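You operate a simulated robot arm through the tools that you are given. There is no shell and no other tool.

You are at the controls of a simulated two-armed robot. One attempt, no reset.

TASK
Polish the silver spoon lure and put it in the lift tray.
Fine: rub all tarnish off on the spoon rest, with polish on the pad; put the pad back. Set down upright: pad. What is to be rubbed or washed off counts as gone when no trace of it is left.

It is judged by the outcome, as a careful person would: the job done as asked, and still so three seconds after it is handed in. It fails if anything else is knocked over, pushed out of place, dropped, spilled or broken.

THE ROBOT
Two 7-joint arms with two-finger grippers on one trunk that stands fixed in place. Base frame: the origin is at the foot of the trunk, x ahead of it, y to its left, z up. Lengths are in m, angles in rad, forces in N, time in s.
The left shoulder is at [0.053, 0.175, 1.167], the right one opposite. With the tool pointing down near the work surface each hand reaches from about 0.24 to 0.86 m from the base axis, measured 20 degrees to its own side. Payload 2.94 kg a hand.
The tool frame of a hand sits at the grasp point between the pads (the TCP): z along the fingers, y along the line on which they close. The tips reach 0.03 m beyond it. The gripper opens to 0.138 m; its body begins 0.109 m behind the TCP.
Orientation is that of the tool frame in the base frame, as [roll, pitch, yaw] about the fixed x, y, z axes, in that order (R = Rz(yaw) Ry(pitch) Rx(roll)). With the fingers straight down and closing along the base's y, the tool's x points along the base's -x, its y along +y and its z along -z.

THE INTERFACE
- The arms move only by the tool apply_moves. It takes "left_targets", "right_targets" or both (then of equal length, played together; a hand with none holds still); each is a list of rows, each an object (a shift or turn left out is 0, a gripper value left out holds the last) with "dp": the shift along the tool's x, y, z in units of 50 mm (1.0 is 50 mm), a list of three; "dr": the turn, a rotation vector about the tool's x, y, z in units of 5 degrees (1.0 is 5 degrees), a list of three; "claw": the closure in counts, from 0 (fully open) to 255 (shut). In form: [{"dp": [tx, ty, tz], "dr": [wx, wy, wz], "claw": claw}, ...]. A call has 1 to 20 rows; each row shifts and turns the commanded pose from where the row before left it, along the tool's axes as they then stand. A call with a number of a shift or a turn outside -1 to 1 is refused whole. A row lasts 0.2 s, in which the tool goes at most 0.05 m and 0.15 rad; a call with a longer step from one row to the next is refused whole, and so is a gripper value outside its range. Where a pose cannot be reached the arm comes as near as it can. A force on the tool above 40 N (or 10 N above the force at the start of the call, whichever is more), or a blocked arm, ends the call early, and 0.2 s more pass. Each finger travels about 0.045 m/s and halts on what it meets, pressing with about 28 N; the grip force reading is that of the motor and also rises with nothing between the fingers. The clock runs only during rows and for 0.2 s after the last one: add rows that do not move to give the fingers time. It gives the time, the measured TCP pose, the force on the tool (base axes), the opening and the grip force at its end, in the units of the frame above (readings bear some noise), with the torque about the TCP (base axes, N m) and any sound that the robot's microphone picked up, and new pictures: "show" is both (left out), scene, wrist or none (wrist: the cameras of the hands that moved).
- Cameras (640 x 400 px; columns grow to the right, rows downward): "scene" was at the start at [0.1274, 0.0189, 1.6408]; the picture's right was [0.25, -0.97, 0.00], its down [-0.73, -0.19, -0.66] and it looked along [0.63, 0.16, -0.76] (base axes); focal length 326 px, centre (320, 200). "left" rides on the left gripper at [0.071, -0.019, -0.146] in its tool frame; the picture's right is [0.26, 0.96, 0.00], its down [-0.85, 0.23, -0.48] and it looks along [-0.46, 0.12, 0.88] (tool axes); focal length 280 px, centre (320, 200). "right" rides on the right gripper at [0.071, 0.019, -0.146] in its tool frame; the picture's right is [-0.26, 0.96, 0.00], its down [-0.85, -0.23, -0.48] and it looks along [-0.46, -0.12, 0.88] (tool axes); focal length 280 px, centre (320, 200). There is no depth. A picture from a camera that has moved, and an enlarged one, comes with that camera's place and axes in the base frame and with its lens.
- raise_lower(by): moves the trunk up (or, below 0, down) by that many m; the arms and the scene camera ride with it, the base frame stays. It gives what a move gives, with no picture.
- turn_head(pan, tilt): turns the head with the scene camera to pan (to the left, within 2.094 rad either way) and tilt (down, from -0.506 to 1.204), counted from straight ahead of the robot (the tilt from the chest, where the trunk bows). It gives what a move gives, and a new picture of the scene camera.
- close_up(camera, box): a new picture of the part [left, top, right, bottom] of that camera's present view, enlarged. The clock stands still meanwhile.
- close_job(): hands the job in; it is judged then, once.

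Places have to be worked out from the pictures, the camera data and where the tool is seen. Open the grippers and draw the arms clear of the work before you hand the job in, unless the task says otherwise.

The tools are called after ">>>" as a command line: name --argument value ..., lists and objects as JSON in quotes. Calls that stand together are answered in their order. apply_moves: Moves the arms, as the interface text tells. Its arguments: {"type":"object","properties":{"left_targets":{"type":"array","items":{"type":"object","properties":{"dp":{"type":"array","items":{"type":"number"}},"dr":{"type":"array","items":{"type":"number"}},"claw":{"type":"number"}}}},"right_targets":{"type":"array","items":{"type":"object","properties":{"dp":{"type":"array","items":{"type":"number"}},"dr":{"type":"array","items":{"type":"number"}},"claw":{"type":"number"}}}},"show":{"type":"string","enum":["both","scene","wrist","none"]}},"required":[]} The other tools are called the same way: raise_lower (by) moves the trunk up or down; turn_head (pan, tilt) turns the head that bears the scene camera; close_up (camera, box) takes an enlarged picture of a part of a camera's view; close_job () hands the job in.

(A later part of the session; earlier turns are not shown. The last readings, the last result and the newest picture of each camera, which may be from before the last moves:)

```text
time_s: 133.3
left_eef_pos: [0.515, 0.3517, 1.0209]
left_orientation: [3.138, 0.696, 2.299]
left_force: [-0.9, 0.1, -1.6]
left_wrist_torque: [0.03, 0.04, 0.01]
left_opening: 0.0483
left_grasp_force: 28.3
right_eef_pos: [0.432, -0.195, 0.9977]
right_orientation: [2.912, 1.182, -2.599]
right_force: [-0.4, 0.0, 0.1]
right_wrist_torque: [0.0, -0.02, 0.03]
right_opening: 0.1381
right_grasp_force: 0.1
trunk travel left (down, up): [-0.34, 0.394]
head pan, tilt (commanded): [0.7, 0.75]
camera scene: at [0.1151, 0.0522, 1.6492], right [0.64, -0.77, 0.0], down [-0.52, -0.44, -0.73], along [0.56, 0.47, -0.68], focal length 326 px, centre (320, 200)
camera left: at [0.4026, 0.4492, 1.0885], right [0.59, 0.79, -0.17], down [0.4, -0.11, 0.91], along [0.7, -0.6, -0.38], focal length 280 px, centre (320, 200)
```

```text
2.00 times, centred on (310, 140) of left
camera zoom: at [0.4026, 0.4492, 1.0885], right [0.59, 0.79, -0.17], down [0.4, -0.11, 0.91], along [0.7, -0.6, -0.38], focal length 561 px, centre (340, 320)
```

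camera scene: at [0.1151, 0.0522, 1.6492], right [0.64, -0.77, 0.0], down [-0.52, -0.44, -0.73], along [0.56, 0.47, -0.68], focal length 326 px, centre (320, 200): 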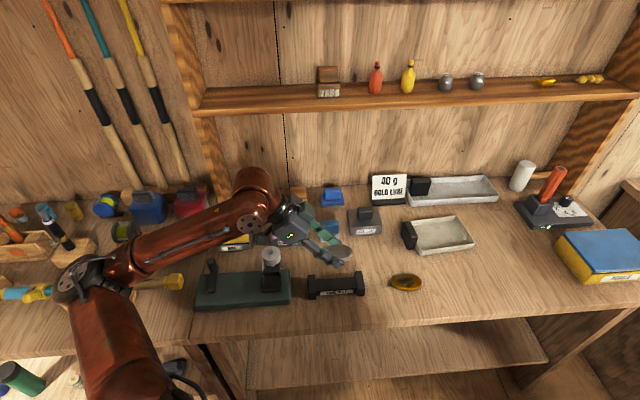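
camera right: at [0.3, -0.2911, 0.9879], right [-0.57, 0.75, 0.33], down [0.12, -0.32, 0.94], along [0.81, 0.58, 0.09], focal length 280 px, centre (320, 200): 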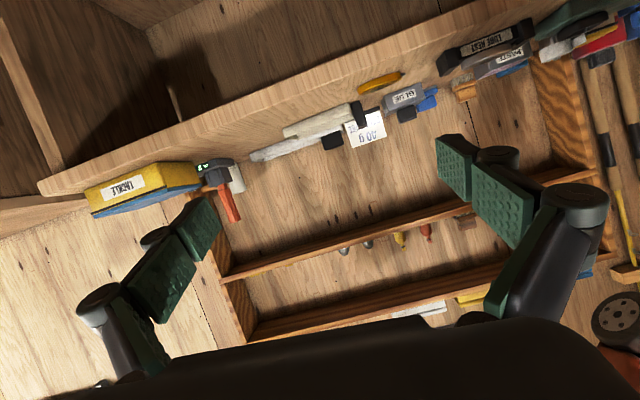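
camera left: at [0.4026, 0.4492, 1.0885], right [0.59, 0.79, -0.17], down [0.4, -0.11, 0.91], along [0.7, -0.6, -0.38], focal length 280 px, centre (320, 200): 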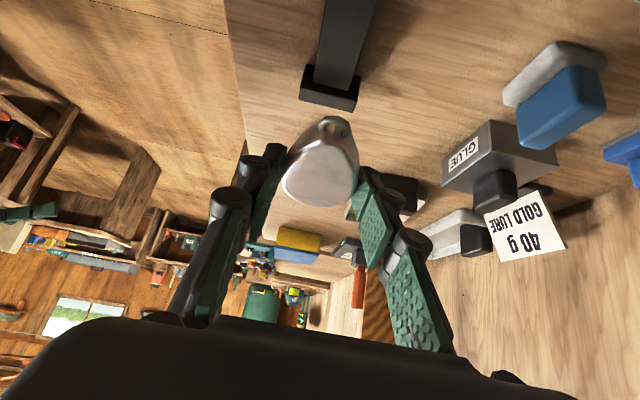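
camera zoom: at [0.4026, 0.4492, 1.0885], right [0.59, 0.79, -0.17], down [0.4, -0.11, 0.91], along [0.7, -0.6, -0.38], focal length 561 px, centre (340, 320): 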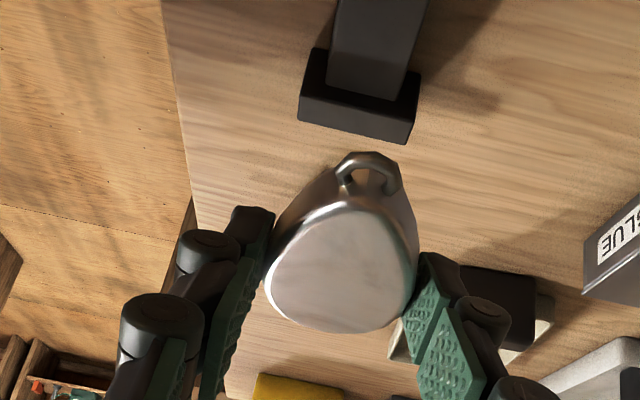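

Lure is free of the rest and clean. Now rotating the hand 45° at height (lure axis toward +x, best for reach and finger room in the tray) and travelling most of the way to the tray.

>>> apply_moves --left_targets '[{"dr": [-0.643, 0, -0.766]}, {"dr": [-0.643, 0, -0.766]}, {"dr": [-0.643, 0, -0.766]}, {"dr": [-0.643, 0, -0.766]}, {"dr": [-0.643, 0, -0.766]}, {"dr": [-0.643, 0, -0.766]}, {"dr": [-0.643, 0, -0.766]}, {"dr": [-0.643, 0, -0.766]}, {"dr": [-0.643, 0, -0.766]}, {"dp": [-0.68, -0.341, 0.571]}, {"dp": [-0.68, -0.341, 0.571]}, {"dp": [-0.68, -0.341, 0.571]}, {"dp": [-0.68, -0.341, 0.571]}, {"dp": [-0.68, -0.341, 0.571]}, {"dp": [-0.68, -0.341, 0.571]}, {}, {}]'

>>> close_up --camera "left" --box '[180, 40, 500, 240]'

>>> close_up --camera "scene" --box '[380, 190, 500, 280]'

```text
time_s: 136.9
left_eef_pos: [0.7325, 0.2586, 1.0285]
left_orientation: [3.14, 0.7, 3.082]
left_force: [-0.9, 0.4, -1.6]
left_wrist_torque: [0.02, 0.02, 0.05]
left_opening: 0.0485
left_grasp_force: 27.2
left hand out of reach, approached as far as the arm can: row 14, 15
right_eef_pos: [0.4325, -0.1951, 0.9975]
right_orientation: [2.913, 1.182, -2.599]
right_force: [-0.9, 0.3, -0.3]
right_wrist_torque: [-0.04, -0.01, 0.01]
right_opening: 0.1381
right_grasp_force: 0.0
trunk travel left (down, up): [-0.34, 0.394]
head pan, tilt (commanded): [0.7, 0.75]
camera scene: at [0.1149, 0.0518, 1.6493], right [0.64, -0.77, 0.0], down [-0.52, -0.44, -0.73], along [0.56, 0.47, -0.68], focal length 326 px, centre (320, 200)
camera left: at [0.583, 0.2477, 1.0948], right [-0.15, 0.98, -0.17], down [0.36, 0.21, 0.91], along [0.92, 0.07, -0.38], focal length 280 px, centre (320, 200)
```

scene: 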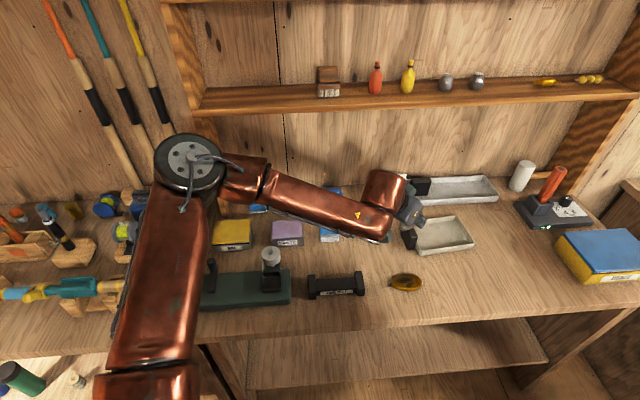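
left: 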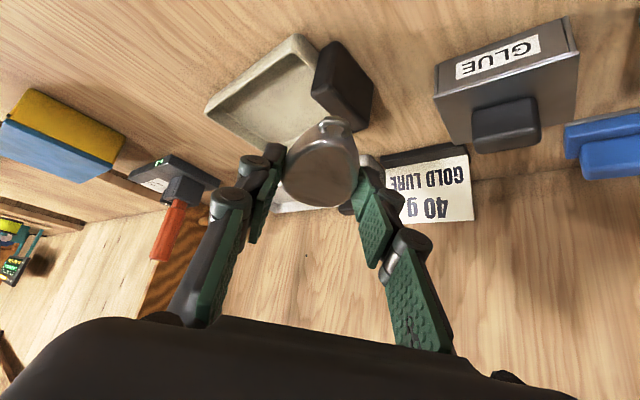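

```text
2.00 times, centred on (340, 140) of left
camera zoom: at [0.583, 0.2477, 1.0948], right [-0.15, 0.98, -0.17], down [0.36, 0.21, 0.91], along [0.92, 0.07, -0.38], focal length 561 px, centre (280, 320)
```

zoom: 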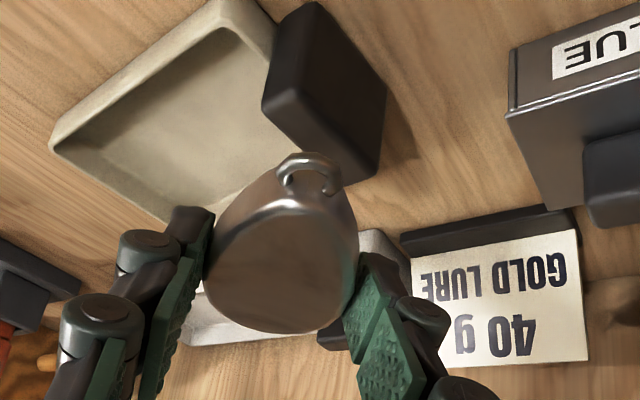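

```text
4.44 times, centred on (440, 235) of scene
camera zoom: at [0.1149, 0.0518, 1.6493], right [0.64, -0.77, 0.0], down [-0.52, -0.44, -0.73], along [0.56, 0.47, -0.68], focal length 1447 px, centre (-213, 44)
```

zoom: 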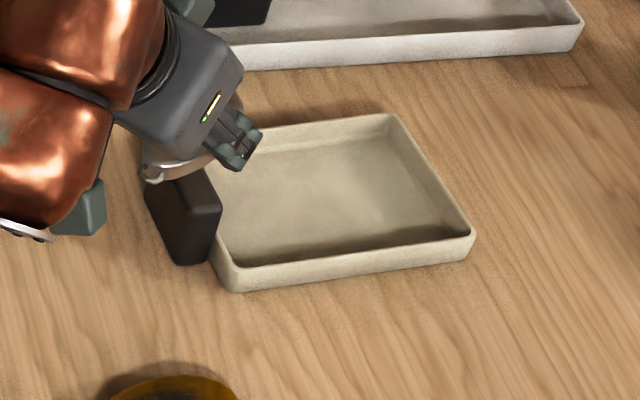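

The arm hits a joint limit in this orientation (wrist distance is small, so not true reach). I'll rotate back to the earlier yaw here, then try advancing.

>>> apply_moves --left_targets '[{"dp": [0.34, 0.17, -0.285]}, {"dr": [0.643, 0, 0.766]}, {"dr": [0.643, 0, 0.766]}, {"dr": [0.643, 0, 0.766]}, {"dr": [0.643, 0, 0.766]}, {"dr": [0.643, 0, 0.766]}, {"dr": [0.643, 0, 0.766]}, {"dr": [0.643, 0, 0.766]}, {"dr": [0.643, 0, 0.766]}, {"dr": [0.643, 0, 0.766]}, {}]'

```text
time_s: 139.3
left_eef_pos: [0.7078, 0.269, 1.0284]
left_orientation: [3.136, 0.696, 2.297]
left_force: [0.1, -0.6, -1.0]
left_wrist_torque: [0.03, 0.0, -0.02]
left_opening: 0.0483
left_grasp_force: 28.5
right_eef_pos: [0.4324, -0.1944, 0.9977]
right_orientation: [2.913, 1.181, -2.6]
right_force: [-0.1, -0.1, -0.5]
right_wrist_torque: [0.01, 0.0, 0.01]
right_opening: 0.138
right_grasp_force: 0.1
trunk travel left (down, up): [-0.34, 0.394]
head pan, tilt (commanded): [0.7, 0.75]
camera scene: at [0.1151, 0.0522, 1.6493], right [0.64, -0.77, 0.0], down [-0.52, -0.44, -0.73], along [0.56, 0.47, -0.68], focal length 326 px, centre (320, 200)
camera left: at [0.5949, 0.3665, 1.0946], right [0.59, 0.79, -0.17], down [0.4, -0.1, 0.91], along [0.7, -0.6, -0.38], focal length 280 px, centre (320, 200)
```

scene: 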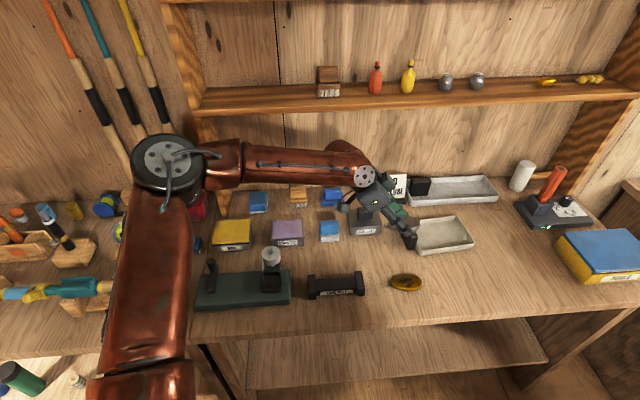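
left: 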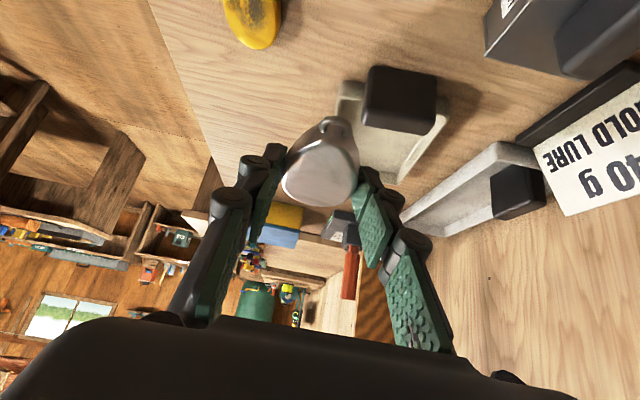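

Good orientation again with no reach complaint. Advancing toward the tray centre at height.

>>> apply_moves --left_targets '[{"dp": [-0.602, 0.331, 0.505]}, {"dp": [-0.602, 0.331, 0.505]}, {"dp": [-0.602, 0.331, 0.505]}, {"dp": [-0.602, 0.331, 0.505]}, {}, {}]'

>>> close_up --camera "scene" --box '[380, 190, 500, 280]'

>>> close_up --camera "left" --box '[180, 40, 500, 240]'

```text
time_s: 140.8
left_eef_pos: [0.7342, 0.2399, 1.0561]
left_orientation: [3.137, 0.698, 2.299]
left_force: [0.1, -0.3, -0.4]
left_wrist_torque: [0.0, 0.01, 0.0]
left_opening: 0.0481
left_grasp_force: 28.0
left hand out of reach, approached as far as the arm can: row 1, 2, 3, 4
right_eef_pos: [0.4327, -0.1934, 0.9962]
right_orientation: [2.913, 1.182, -2.598]
right_force: [0.8, -0.1, -0.1]
right_wrist_torque: [0.02, -0.03, -0.06]
right_opening: 0.1379
right_grasp_force: 0.1
trunk travel left (down, up): [-0.34, 0.394]
head pan, tilt (commanded): [0.7, 0.75]
camera scene: at [0.1152, 0.0524, 1.6493], right [0.64, -0.77, 0.0], down [-0.52, -0.44, -0.73], along [0.56, 0.47, -0.68], focal length 326 px, centre (320, 200)
camera left: at [0.6213, 0.3374, 1.1226], right [0.59, 0.79, -0.17], down [0.4, -0.1, 0.91], along [0.71, -0.6, -0.38], focal length 280 px, centre (320, 200)
```

scene: 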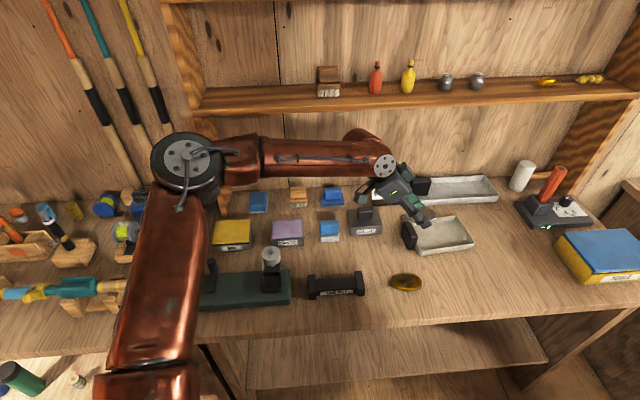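
left: 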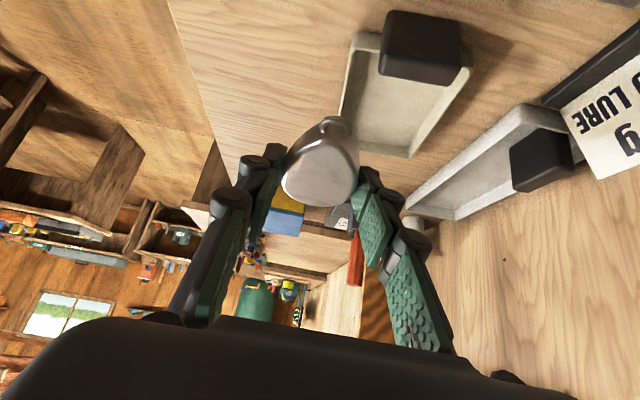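

```text
4.44 times, centred on (440, 235) of scene
camera zoom: at [0.1152, 0.0524, 1.6493], right [0.64, -0.77, 0.0], down [-0.52, -0.44, -0.73], along [0.56, 0.47, -0.68], focal length 1447 px, centre (-213, 44)
```

zoom: 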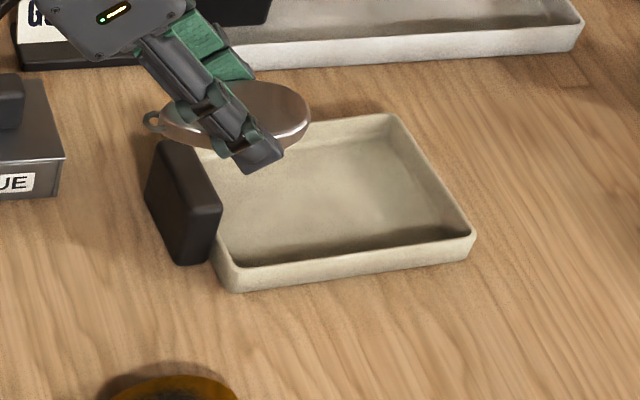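

```text
2.00 times, centred on (340, 140) of left
camera zoom: at [0.6213, 0.3374, 1.1226], right [0.59, 0.79, -0.17], down [0.4, -0.1, 0.91], along [0.71, -0.6, -0.38], focal length 561 px, centre (280, 320)
```

zoom: 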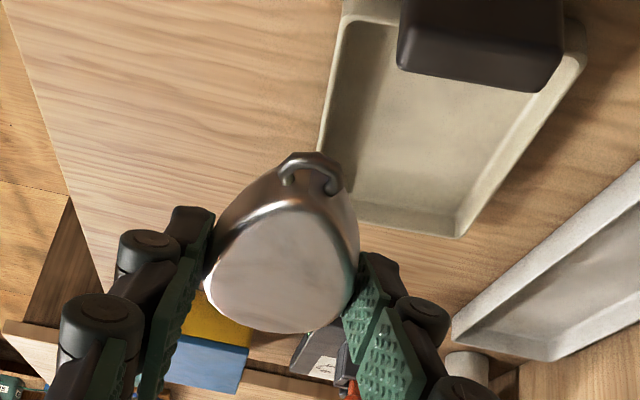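

The elbow has swung high, limiting this pose. I'll bring the tool upright here (lure tips nose-down temporarily, well above everything) to let the arm settle into a better posture, then re-tilt.

>>> apply_moves --left_targets '[{"dr": [0, 1, 0]}, {"dr": [0, 1, 0]}, {"dr": [0, 1, 0]}, {"dr": [0, 1, 0]}, {"dr": [0, 1, 0]}, {"dr": [0, 1, 0]}, {"dr": [0, 1, 0]}, {"dr": [0, 1, 0]}, {}]'

```text
time_s: 142.8
left_eef_pos: [0.6073, 0.3011, 1.0641]
left_orientation: [3.139, 0.001, 2.299]
left_force: [0.6, 0.3, -1.7]
left_wrist_torque: [-0.02, 0.01, 0.01]
left_opening: 0.0482
left_grasp_force: 28.1
left hand out of reach, approached as far as the arm can: row 1, 2, 3, 4, 5, 6, 7, 8
right_eef_pos: [0.4319, -0.194, 0.9978]
right_orientation: [2.914, 1.182, -2.599]
right_force: [-0.6, -0.1, 0.4]
right_wrist_torque: [0.0, -0.01, 0.02]
right_opening: 0.1379
right_grasp_force: 0.0
trunk travel left (down, up): [-0.34, 0.394]
head pan, tilt (commanded): [0.7, 0.75]
camera scene: at [0.1153, 0.0521, 1.6492], right [0.64, -0.77, 0.0], down [-0.52, -0.44, -0.73], along [0.56, 0.47, -0.68], focal length 326 px, centre (320, 200)
camera left: at [0.5457, 0.3413, 1.2091], right [0.54, 0.84, 0.0], down [0.74, -0.48, 0.48], along [0.4, -0.26, -0.88], focal length 280 px, centre (320, 200)
```

scene: 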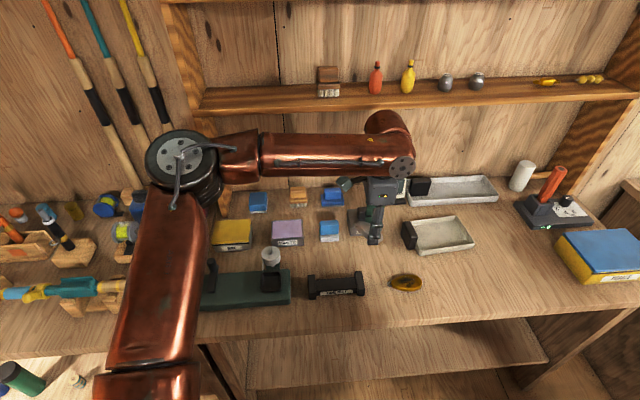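
left: 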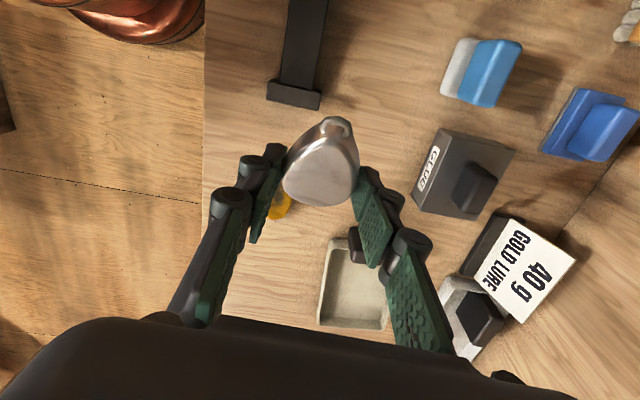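

Going back over the rest with the tool upright, where the arm's posture was good before.

>>> apply_moves --left_targets '[{"dp": [0.823, -0.352, 0.3]}, {"dp": [0.823, -0.352, 0.3]}, {}, {}]' --show "scene"

```text
time_s: 143.8
left_eef_pos: [0.5252, 0.3403, 1.0319]
left_orientation: [3.14, 0.001, 2.302]
left_force: [0.2, 0.1, 0.0]
left_wrist_torque: [0.02, -0.01, 0.02]
left_opening: 0.0484
left_grasp_force: 28.2
right_eef_pos: [0.4322, -0.1942, 0.9976]
right_orientation: [2.916, 1.181, -2.599]
right_force: [-0.4, 0.0, -0.8]
right_wrist_torque: [-0.04, -0.03, 0.04]
right_opening: 0.138
right_grasp_force: 0.1
trunk travel left (down, up): [-0.34, 0.394]
head pan, tilt (commanded): [0.7, 0.75]
camera scene: at [0.1149, 0.0526, 1.6493], right [0.64, -0.76, 0.0], down [-0.52, -0.44, -0.73], along [0.56, 0.47, -0.68], focal length 326 px, centre (320, 200)
```

scene: 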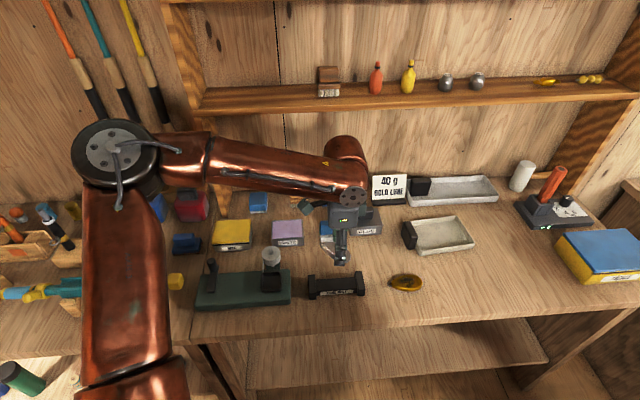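

The elbow is still in a higher branch than before. I'll go back to the initial home-like pose with the lure (safely high) to let the arm take its original posture.

>>> apply_moves --left_targets '[{"dp": [0.52, -0.178, -0.8]}, {"dp": [0.52, -0.178, -0.8]}, {"dp": [0.52, -0.178, -0.8]}, {"dp": [0.52, -0.178, -0.8]}, {"dp": [0.52, -0.178, -0.8]}, {"dr": [0, 0, -1]}, {"dr": [0, 0, -1]}, {"dr": [0, 0, -1]}, {"dr": [0, 0, -1]}, {"dr": [0, 0, -1]}, {"dr": [0, 0, -1]}, {"dr": [0, 0, -1]}, {"dr": [0, 0, -1]}, {"dr": [0, 0, -1]}, {}]'

```text
time_s: 146.9
left_eef_pos: [0.4056, 0.4055, 1.2328]
left_orientation: [3.14, -0.001, 3.087]
left_force: [0.5, -1.1, -0.7]
left_wrist_torque: [-0.01, -0.02, 0.0]
left_opening: 0.0483
left_grasp_force: 28.3
right_eef_pos: [0.4325, -0.1938, 0.997]
right_orientation: [2.913, 1.181, -2.598]
right_force: [0.8, 0.9, 0.1]
right_wrist_torque: [0.0, -0.01, 0.0]
right_opening: 0.1379
right_grasp_force: 0.1
trunk travel left (down, up): [-0.34, 0.394]
head pan, tilt (commanded): [0.7, 0.75]
camera scene: at [0.1153, 0.0524, 1.6492], right [0.64, -0.77, 0.0], down [-0.52, -0.44, -0.73], along [0.56, 0.47, -0.68], focal length 326 px, centre (320, 200)
camera left: at [0.3339, 0.39, 1.3789], right [-0.21, 0.98, 0.0], down [0.86, 0.18, 0.48], along [0.47, 0.1, -0.88], focal length 280 px, centre (320, 200)
```

scene: 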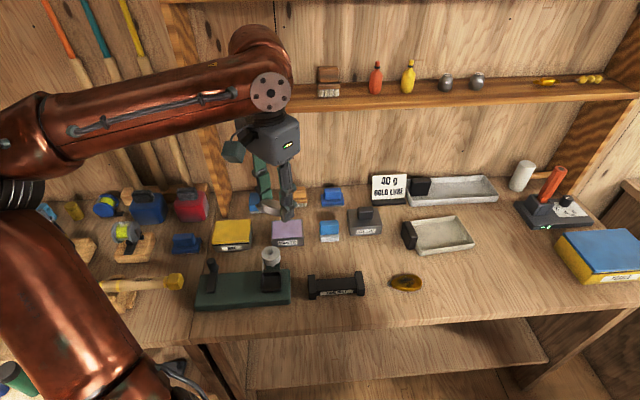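
left: 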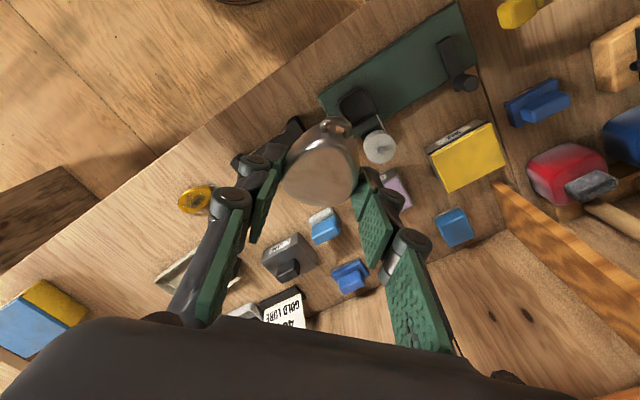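

The elbow is still riding high. I'll run the rotation/translation loop in the reverse order of what caused it, to swing the elbow back down, watching the posture.

>>> apply_moves --left_targets '[{"dp": [-0.451, -0.192, 0.8]}, {"dp": [-0.451, -0.192, 0.8]}, {"dp": [-0.451, -0.192, 0.8]}, {"dp": [-0.451, -0.192, 0.8]}, {"dp": [-0.451, -0.192, 0.7]}, {"dr": [0, -1, 0]}, {"dr": [0, -1, 0]}, {"dr": [0, -1, 0]}, {"dr": [0, -1, 0]}, {"dr": [0, -1, 0]}, {"dr": [0, -1, 0]}, {"dr": [0, -1, 0]}, {"dr": [0, -1, 0]}, {}]' --show "scene"

>>> apply_moves --left_targets '[{"dr": [0.643, 0, 0.766]}, {"dr": [0.643, 0, 0.766]}, {"dr": [0.643, 0, 0.766]}, {"dr": [0.643, 0, 0.766]}, {"dr": [0.643, 0, 0.766]}, {"dr": [0.643, 0, 0.766]}, {"dr": [0.643, 0, 0.766]}, {"dr": [0.643, 0, 0.766]}, {"dr": [0.643, 0, 0.766]}, {}]' --show "scene"

```text
time_s: 149.9
left_eef_pos: [0.5165, 0.3478, 1.0343]
left_orientation: [-3.139, 0.657, 3.076]
left_force: [0.6, -0.5, -1.1]
left_wrist_torque: [-0.01, 0.03, 0.0]
left_opening: 0.0482
left_grasp_force: 27.5
left hand out of reach, approached as far as the arm can: row 13
right_eef_pos: [0.433, -0.1938, 0.9991]
right_orientation: [2.916, 1.181, -2.596]
right_force: [0.4, -0.1, -0.4]
right_wrist_torque: [0.01, 0.03, 0.02]
right_opening: 0.1379
right_grasp_force: 0.1
trunk travel left (down, up): [-0.34, 0.394]
head pan, tilt (commanded): [0.7, 0.75]
camera scene: at [0.1158, 0.0542, 1.6491], right [0.64, -0.76, 0.0], down [-0.52, -0.44, -0.73], along [0.56, 0.47, -0.68], focal length 326 px, centre (320, 200)
```

scene: 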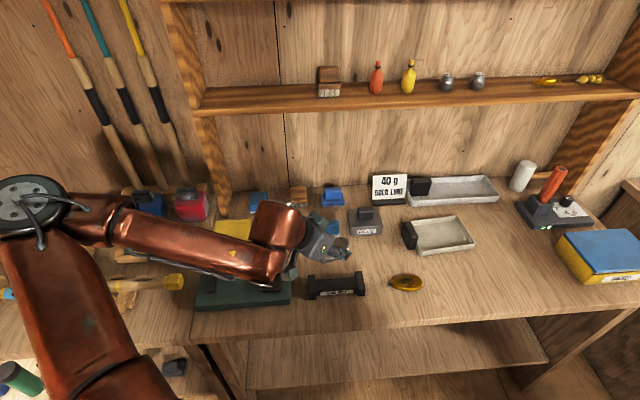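

```text
time_s: 152.2
left_eef_pos: [0.5158, 0.3466, 1.0343]
left_orientation: [3.138, 0.696, 2.297]
left_force: [0.0, -0.3, 0.0]
left_wrist_torque: [0.01, -0.01, 0.0]
left_opening: 0.0483
left_grasp_force: 27.5
right_eef_pos: [0.4324, -0.1942, 0.9976]
right_orientation: [2.912, 1.182, -2.598]
right_force: [0.2, -0.6, 0.2]
right_wrist_torque: [0.01, 0.0, 0.0]
right_opening: 0.1382
right_grasp_force: 0.0
trunk travel left (down, up): [-0.34, 0.394]
head pan, tilt (commanded): [0.7, 0.75]
camera scene: at [0.115, 0.0524, 1.6493], right [0.64, -0.77, 0.0], down [-0.52, -0.44, -0.73], along [0.56, 0.47, -0.68], focal length 326 px, centre (320, 200)
```

scene: 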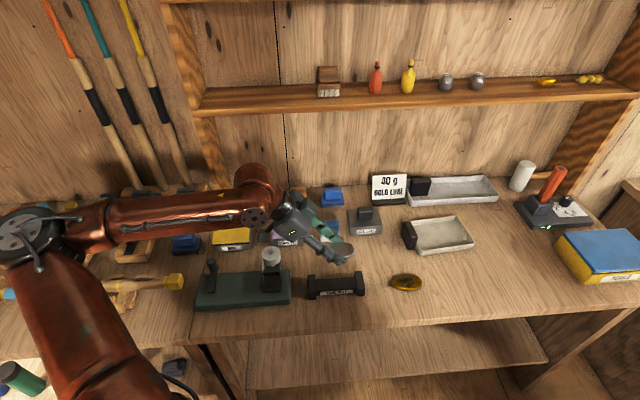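

>>> apply_moves --left_targets '[{"dp": [-0.59, 0.358, 0.496]}, {"dp": [-0.59, 0.358, 0.496]}, {"dp": [-0.59, 0.358, 0.496]}, {"dp": [-0.59, 0.358, 0.496]}, {"dp": [-0.59, 0.358, 0.496]}, {}, {}]' --show "scene"

```text
time_s: 153.8
left_eef_pos: [0.7127, 0.2639, 1.0342]
left_orientation: [3.14, 0.698, 2.298]
left_force: [0.8, -0.6, -1.3]
left_wrist_torque: [0.07, 0.0, 0.03]
left_opening: 0.0483
left_grasp_force: 28.0
right_eef_pos: [0.4318, -0.1951, 0.9965]
right_orientation: [2.912, 1.181, -2.6]
right_force: [0.1, -1.2, 0.1]
right_wrist_torque: [0.0, 0.02, 0.01]
right_opening: 0.1381
right_grasp_force: 0.1
trunk travel left (down, up): [-0.34, 0.394]
head pan, tilt (commanded): [0.7, 0.75]
camera scene: at [0.116, 0.051, 1.6492], right [0.64, -0.77, 0.0], down [-0.52, -0.44, -0.73], along [0.56, 0.47, -0.68], focal length 326 px, centre (320, 200)
```

scene: 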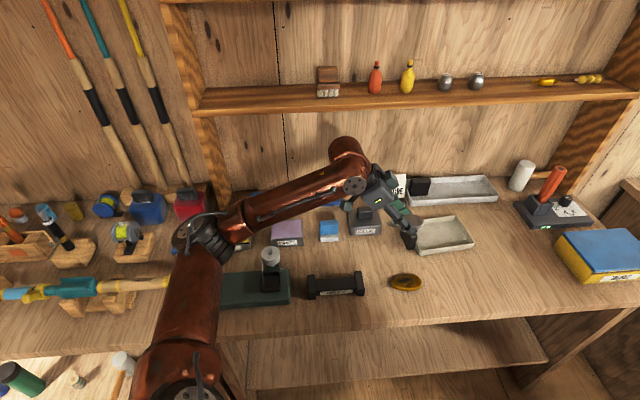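

The elbow has dropped to the good posture. Now advancing toward the tray again.

>>> apply_moves --left_targets '[{"dp": [-0.575, 0.329, 0.482]}, {"dp": [-0.575, 0.329, 0.482]}, {"dp": [-0.575, 0.329, 0.482]}, {"dp": [-0.575, 0.329, 0.482]}, {}, {}]'

>>> close_up --camera "scene" --box '[380, 170, 500, 270]'

>>> close_up --camera "left" --box '[180, 20, 500, 240]'

```text
time_s: 155.2
left_eef_pos: [0.8637, 0.1943, 1.0362]
left_orientation: [3.138, 0.696, 2.298]
left_force: [1.0, -0.7, -2.0]
left_wrist_torque: [0.02, -0.01, 0.04]
left_opening: 0.0485
left_grasp_force: 27.7
right_eef_pos: [0.4324, -0.1948, 0.997]
right_orientation: [2.911, 1.181, -2.599]
right_force: [-0.5, -0.8, -0.2]
right_wrist_torque: [0.02, -0.01, 0.01]
right_opening: 0.1378
right_grasp_force: 0.0
trunk travel left (down, up): [-0.34, 0.394]
head pan, tilt (commanded): [0.7, 0.75]
camera scene: at [0.1159, 0.0512, 1.6492], right [0.64, -0.77, 0.0], down [-0.52, -0.44, -0.73], along [0.56, 0.47, -0.68], focal length 326 px, centre (320, 200)
camera left: at [0.7497, 0.2923, 1.1022], right [0.59, 0.79, -0.16], down [0.4, -0.11, 0.91], along [0.7, -0.6, -0.38], focal length 280 px, centre (320, 200)
```

scene: 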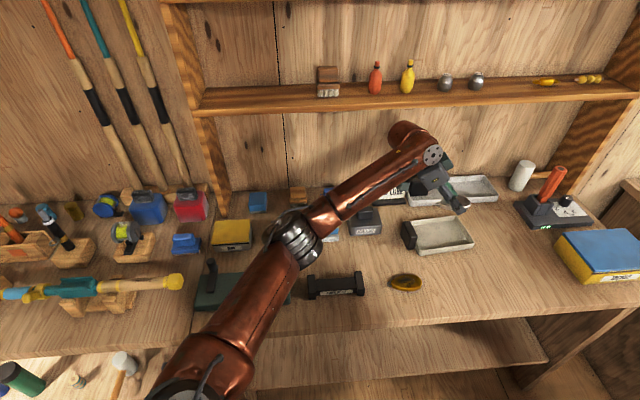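
left: 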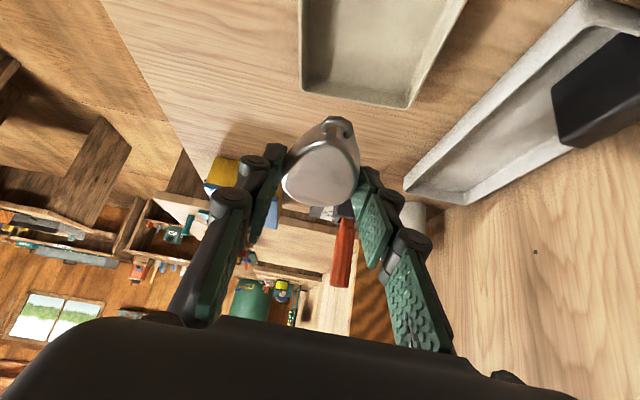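

```text
4.00 times, centred on (440, 220) of scene
camera zoom: at [0.1159, 0.0512, 1.6492], right [0.64, -0.77, 0.0], down [-0.52, -0.44, -0.73], along [0.56, 0.47, -0.68], focal length 1302 px, centre (-160, 120)
```

zoom: 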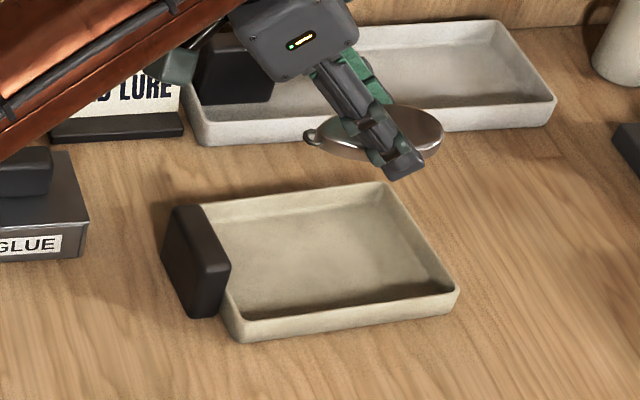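

```text
1.82 times, centred on (340, 130) of left
camera zoom: at [0.7497, 0.2923, 1.1022], right [0.59, 0.79, -0.16], down [0.4, -0.11, 0.91], along [0.7, -0.6, -0.38], focal length 510 px, centre (284, 327)
```

zoom: 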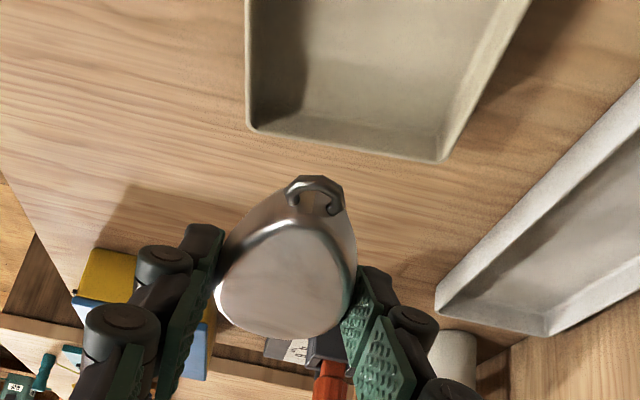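

Reached above the tray with no limit. Tray centre ≈ (0.884, 0.204), about 0.175×0.115 m, rim ≈0.875. I'll turn 20° for more finger room, centre over the tray and lower part-way.

>>> apply_moves --left_targets '[{"dr": [-0.643, 0, -0.766]}, {"dr": [-0.643, 0, -0.766]}, {"dr": [-0.643, 0, -0.766]}, {"dr": [-0.643, 0, -0.766]}, {"dp": [0.296, 0.194, 0.535]}, {"dp": [0.296, 0.194, 0.535]}, {}, {}]'

>>> close_up --camera "scene" --box '[390, 180, 490, 270]'

>>> close_up --camera "left" --box '[180, 20, 500, 240]'

```text
time_s: 156.9
left_eef_pos: [0.8806, 0.2052, 0.9736]
left_orientation: [3.138, 0.697, 2.648]
left_force: [-0.8, -0.1, -0.5]
left_wrist_torque: [0.03, 0.0, -0.04]
left_opening: 0.0481
left_grasp_force: 27.9
right_eef_pos: [0.4325, -0.1946, 0.9973]
right_orientation: [2.912, 1.182, -2.6]
right_force: [0.2, -0.9, 0.0]
right_wrist_torque: [0.05, -0.03, -0.02]
right_opening: 0.1381
right_grasp_force: 0.3
trunk travel left (down, up): [-0.34, 0.394]
head pan, tilt (commanded): [0.7, 0.75]
camera scene: at [0.1157, 0.052, 1.6492], right [0.64, -0.77, 0.0], down [-0.52, -0.44, -0.73], along [0.56, 0.47, -0.68], focal length 326 px, centre (320, 200)
camera left: at [0.7425, 0.2577, 1.0394], right [0.28, 0.95, -0.17], down [0.41, 0.04, 0.91], along [0.87, -0.32, -0.38], focal length 280 px, centre (320, 200)
```

scene: 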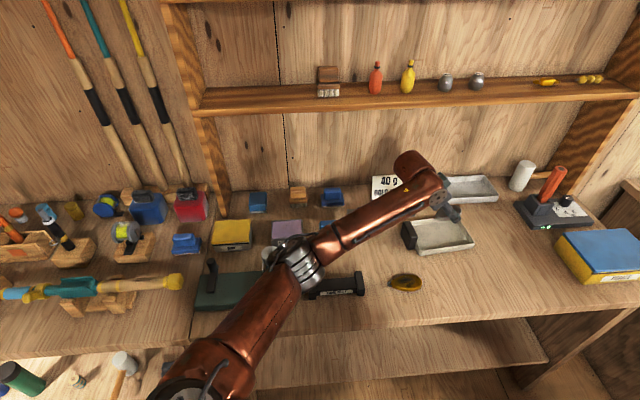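
left: 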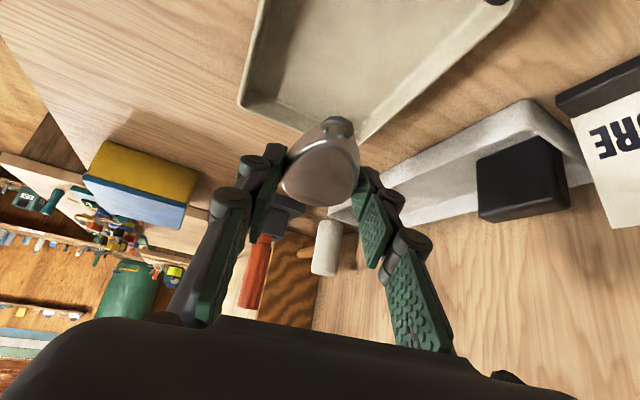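

```text
4.44 times, centred on (440, 225) of scene
camera zoom: at [0.1157, 0.052, 1.6492], right [0.64, -0.77, 0.0], down [-0.52, -0.44, -0.73], along [0.56, 0.47, -0.68], focal length 1447 px, centre (-213, 89)
```

zoom: 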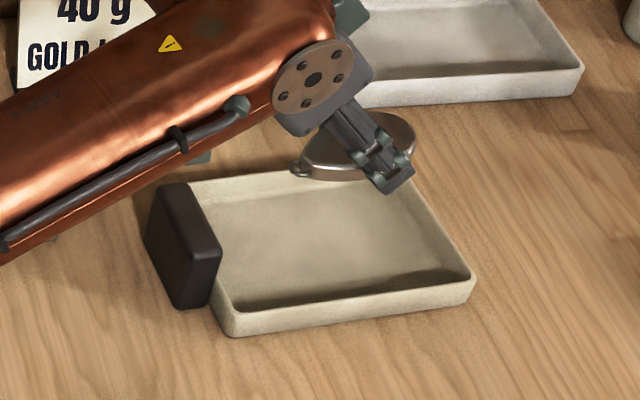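

```text
1.82 times, centred on (340, 130) of left
camera zoom: at [0.7425, 0.2577, 1.0394], right [0.28, 0.95, -0.17], down [0.41, 0.04, 0.91], along [0.87, -0.32, -0.38], focal length 510 px, centre (284, 327)
```

zoom: 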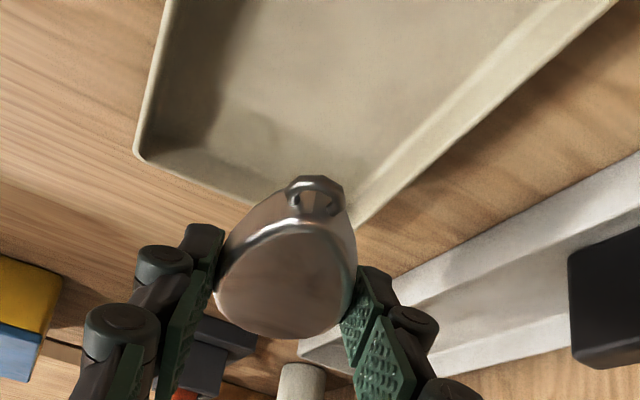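

Turning 15° more for extra clearance and centring; lowering so the tips are just above the rim, then I'll verify.

>>> apply_moves --left_targets '[{"dr": [-0.643, 0, -0.766]}, {"dr": [-0.643, 0, -0.766]}, {"dr": [-0.643, 0, -0.766]}, {"dp": [0.44, -0.034, 0.37]}, {"dp": [0.44, -0.034, 0.37]}, {}, {}]'

>>> close_up --camera "scene" --box '[390, 180, 490, 270]'

>>> close_up --camera "left" --box '[160, 20, 480, 240]'

```text
time_s: 158.6
left_eef_pos: [0.8709, 0.2043, 0.9183]
left_orientation: [3.138, 0.698, 2.91]
left_force: [0.1, 0.1, -1.4]
left_wrist_torque: [0.01, 0.02, -0.01]
left_opening: 0.0483
left_grasp_force: 28.1
right_eef_pos: [0.4319, -0.1941, 0.9967]
right_orientation: [2.913, 1.182, -2.6]
right_force: [-0.4, -0.1, 0.3]
right_wrist_torque: [-0.02, 0.0, -0.01]
right_opening: 0.1381
right_grasp_force: 0.1
trunk travel left (down, up): [-0.34, 0.394]
head pan, tilt (commanded): [0.7, 0.75]
camera scene: at [0.1157, 0.052, 1.6492], right [0.64, -0.77, 0.0], down [-0.52, -0.44, -0.73], along [0.56, 0.47, -0.68], focal length 326 px, centre (320, 200)
camera left: at [0.7217, 0.2195, 0.9841], right [0.02, 0.99, -0.17], down [0.39, 0.14, 0.91], along [0.92, -0.09, -0.38], focal length 280 px, centre (320, 200)
```

scene: 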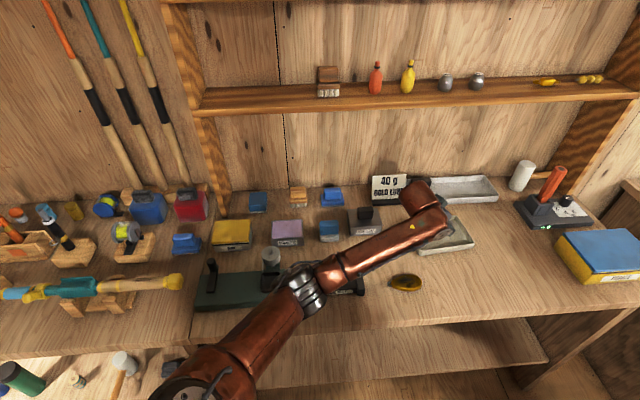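
left: 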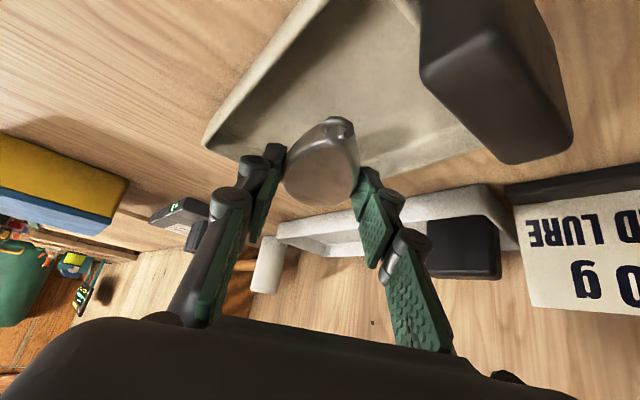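

```text
4.44 times, centred on (440, 225) of scene
camera zoom: at [0.1157, 0.052, 1.6492], right [0.64, -0.77, 0.0], down [-0.52, -0.44, -0.73], along [0.56, 0.47, -0.68], focal length 1447 px, centre (-213, 89)
```

zoom: 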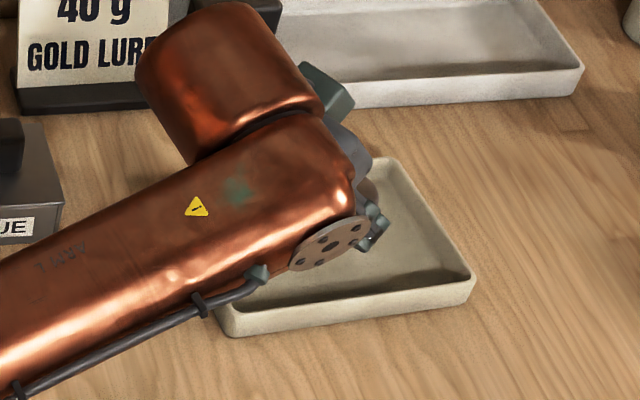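

```text
1.82 times, centred on (320, 130) of left
camera zoom: at [0.7217, 0.2195, 0.9841], right [0.02, 0.99, -0.17], down [0.39, 0.14, 0.91], along [0.92, -0.09, -0.38], focal length 510 px, centre (320, 327)
```

zoom: 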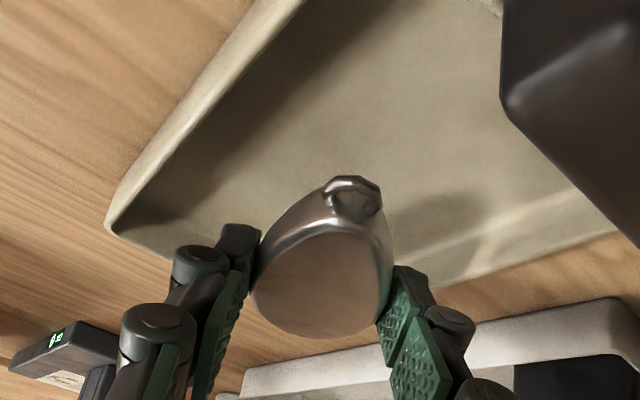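

Fingers and lure are inside the tray's outline with several mm to spare. Lowering gently toward the tray floor.

>>> apply_moves --left_targets '[{"dp": [0.15, -0.04, 0.15]}, {"dp": [0.15, -0.026, 0.15]}, {}, {}]' --show "none"

>>> close_up --camera "left" --box '[160, 20, 480, 240]'

>>> close_up --camera "scene" --box '[360, 170, 490, 270]'

```text
time_s: 159.6
left_eef_pos: [0.8676, 0.2025, 0.8957]
left_orientation: [3.138, 0.698, 2.91]
left_force: [-0.6, 0.5, -2.2]
left_wrist_torque: [0.0, 0.01, 0.04]
left_opening: 0.0482
left_grasp_force: 28.0
right_eef_pos: [0.4318, -0.1943, 0.9972]
right_orientation: [2.914, 1.181, -2.599]
right_force: [0.4, 0.1, 0.1]
right_wrist_torque: [0.04, 0.01, 0.03]
right_opening: 0.1378
right_grasp_force: 0.0
trunk travel left (down, up): [-0.34, 0.394]
head pan, tilt (commanded): [0.7, 0.75]
```

```text
1.82 times, centred on (320, 130) of left
camera zoom: at [0.7188, 0.2175, 0.9628], right [0.02, 0.99, -0.17], down [0.39, 0.14, 0.91], along [0.92, -0.09, -0.38], focal length 510 px, centre (320, 327)
```

zoom: 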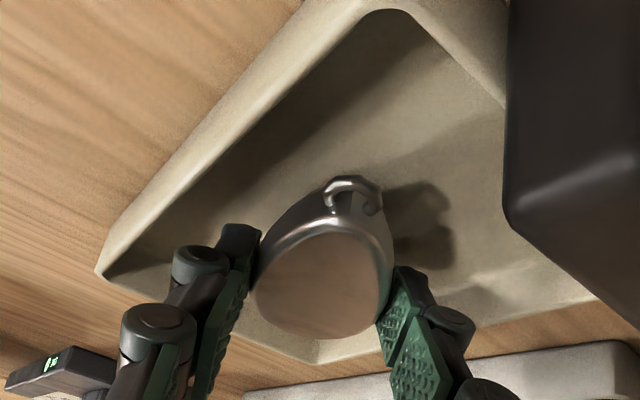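

```text
4.00 times, centred on (425, 220) of scene
camera zoom: at [0.1155, 0.052, 1.6492], right [0.64, -0.77, 0.0], down [-0.52, -0.44, -0.73], along [0.56, 0.47, -0.68], focal length 1302 px, centre (-100, 120)
```

zoom: 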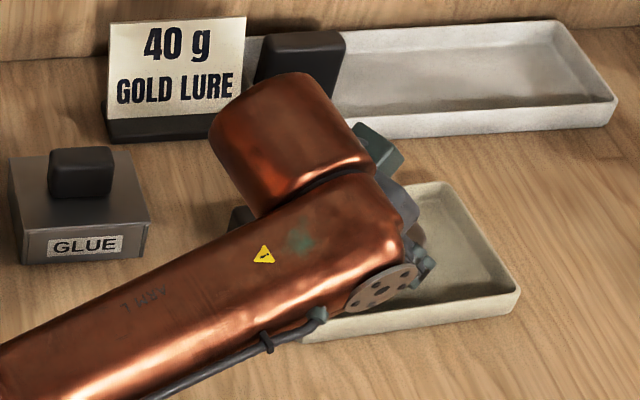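

>>> apply_moves --left_targets '[{"dp": [0.05, 0, 0.06]}, {"dp": [0.05, 0, 0.06]}, {}]' --show "none"

>>> close_up --camera "left" --box '[160, 20, 480, 240]'

```text
time_s: 160.3
left_eef_pos: [0.8663, 0.2042, 0.8893]
left_orientation: [3.138, 0.698, 2.909]
left_force: [-0.4, 0.2, -2.1]
left_wrist_torque: [0.0, -0.01, -0.03]
left_opening: 0.0482
left_grasp_force: 27.8
right_eef_pos: [0.4321, -0.1943, 0.9983]
right_orientation: [2.913, 1.182, -2.6]
right_force: [0.2, 0.0, 0.8]
right_wrist_torque: [0.02, -0.01, 0.01]
right_opening: 0.1378
right_grasp_force: 0.0
trunk travel left (down, up): [-0.34, 0.394]
head pan, tilt (commanded): [0.7, 0.75]
```

```text
1.82 times, centred on (320, 130) of left
camera zoom: at [0.7182, 0.2189, 0.9554], right [0.02, 0.99, -0.17], down [0.39, 0.14, 0.91], along [0.92, -0.09, -0.38], focal length 510 px, centre (320, 327)
```

zoom: 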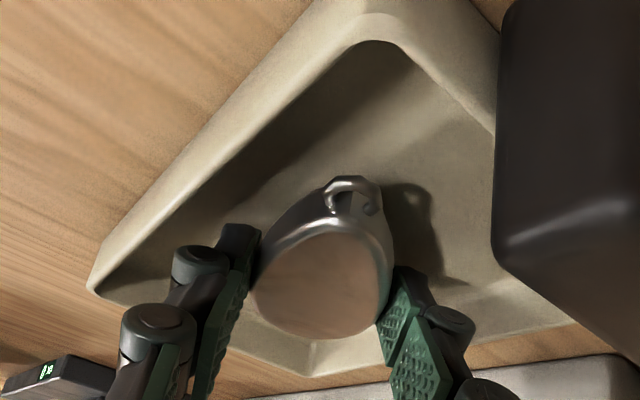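

>>> apply_moves --left_targets '[{"dp": [0.04, 0, 0.047]}, {"dp": [0.03, 0, 0.036]}, {}]' --show "none"

>>> close_up --camera "left" --box '[160, 20, 480, 240]'

```text
time_s: 161.2
left_eef_pos: [0.8665, 0.2026, 0.8855]
left_orientation: [3.138, 0.7, 2.911]
left_force: [0.2, 0.5, 5.3]
left_wrist_torque: [-0.12, -0.05, -0.02]
left_opening: 0.0482
left_grasp_force: 28.5
right_eef_pos: [0.4314, -0.1948, 0.9969]
right_orientation: [2.912, 1.184, -2.598]
right_force: [-1.3, 0.5, -0.4]
right_wrist_torque: [-0.02, 0.04, -0.01]
right_opening: 0.1382
right_grasp_force: 0.0
trunk travel left (down, up): [-0.34, 0.394]
head pan, tilt (commanded): [0.7, 0.75]
```

```text
1.82 times, centred on (320, 130) of left
camera zoom: at [0.7177, 0.2175, 0.9513], right [0.03, 0.99, -0.17], down [0.38, 0.14, 0.91], along [0.92, -0.09, -0.37], focal length 510 px, centre (320, 327)
```

zoom: 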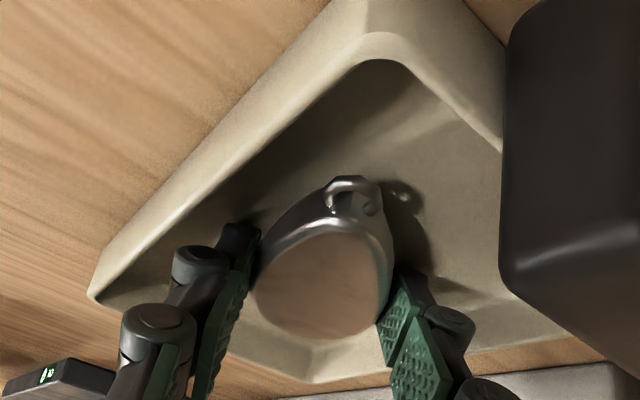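

Touch-down in the tray (≈7 N). Easing 1 mm and opening the fingers just enough to free the lure.

>>> apply_moves --left_targets '[{"dp": [-0.013, 0, -0.015]}, {"claw": 150}, {}, {}, {}]' --show "none"

>>> close_up --camera "left" --box '[160, 20, 480, 240]'

```text
time_s: 162.3
left_eef_pos: [0.8655, 0.2031, 0.8844]
left_orientation: [3.139, 0.698, 2.91]
left_force: [-0.6, -0.5, 2.9]
left_wrist_torque: [-0.02, -0.02, 0.02]
left_opening: 0.0566
left_grasp_force: 0.0
right_eef_pos: [0.4318, -0.1945, 0.9974]
right_orientation: [2.911, 1.181, -2.597]
right_force: [0.3, 0.4, -0.2]
right_wrist_torque: [-0.04, -0.03, 0.02]
right_opening: 0.138
right_grasp_force: 0.0
trunk travel left (down, up): [-0.34, 0.394]
head pan, tilt (commanded): [0.7, 0.75]
```

```text
1.82 times, centred on (320, 130) of left
camera zoom: at [0.7178, 0.2171, 0.9513], right [0.02, 0.99, -0.17], down [0.39, 0.14, 0.91], along [0.92, -0.09, -0.38], focal length 510 px, centre (320, 327)
```

zoom: 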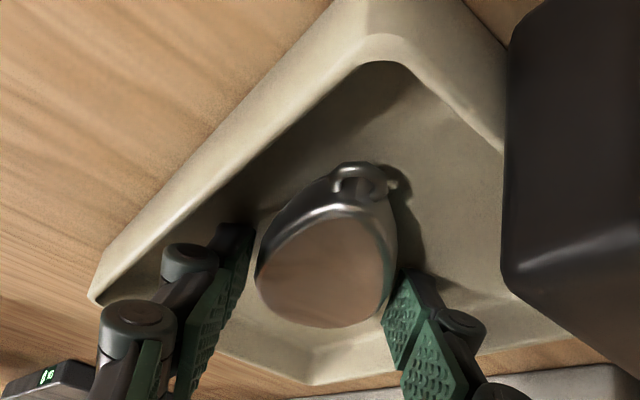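

The lure rests on the tray floor. Opening slightly more and withdrawing straight up.

>>> apply_moves --left_targets '[{"claw": 142}, {}, {"dp": [-0.13, 0, -0.153]}, {"dp": [-0.257, 0, -0.306]}, {"dp": [-0.514, 0, -0.613]}, {"dp": [-0.514, 0, -0.613]}, {}, {}]'

>>> close_up --camera "left" --box '[160, 0, 480, 220]'

```text
time_s: 164.2
left_eef_pos: [0.8696, 0.2051, 0.991]
left_orientation: [3.138, 0.697, 2.909]
left_force: [0.6, 0.0, 0.1]
left_wrist_torque: [-0.03, 0.01, -0.01]
left_opening: 0.0613
left_grasp_force: 0.0
right_eef_pos: [0.4329, -0.1951, 0.9975]
right_orientation: [2.913, 1.183, -2.599]
right_force: [0.6, -0.6, -0.3]
right_wrist_torque: [0.01, 0.02, -0.01]
right_opening: 0.1378
right_grasp_force: 0.0
trunk travel left (down, up): [-0.34, 0.394]
head pan, tilt (commanded): [0.7, 0.75]
camera scene: at [0.1152, 0.0518, 1.6493], right [0.64, -0.77, 0.0], down [-0.52, -0.44, -0.73], along [0.56, 0.47, -0.68], focal length 326 px, centre (320, 200)
camera left: at [0.7208, 0.2196, 1.057], right [0.02, 0.99, -0.17], down [0.39, 0.14, 0.91], along [0.92, -0.09, -0.38], focal length 280 px, centre (320, 200)
```

scene: 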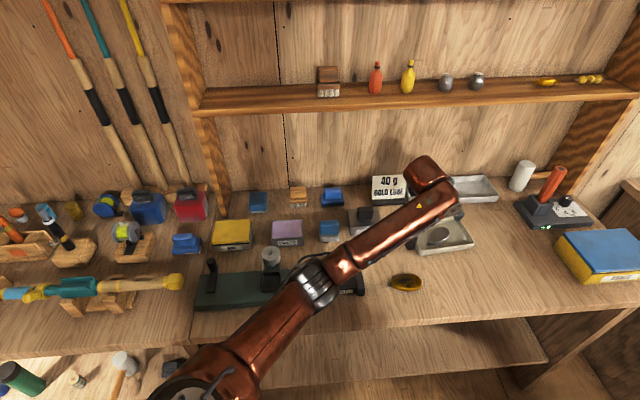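
left: 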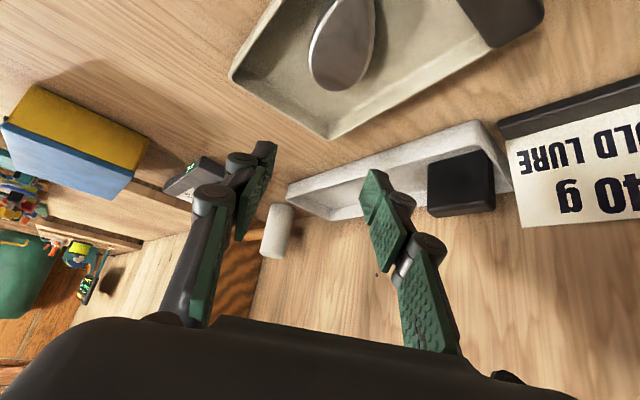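

```text
1.82 times, centred on (320, 110) of left
camera zoom: at [0.7208, 0.2196, 1.057], right [0.02, 0.99, -0.17], down [0.39, 0.14, 0.91], along [0.92, -0.09, -0.38], focal length 510 px, centre (320, 364)
```

zoom: 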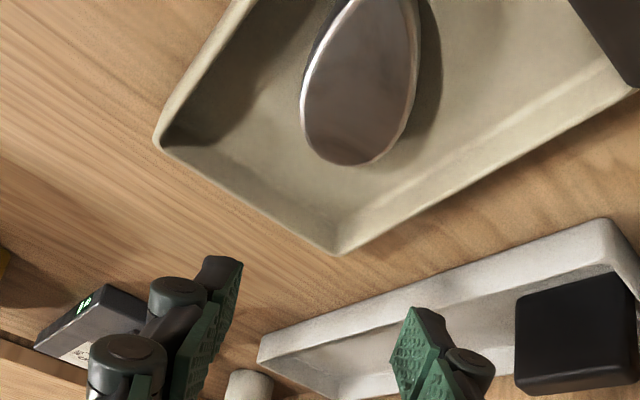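

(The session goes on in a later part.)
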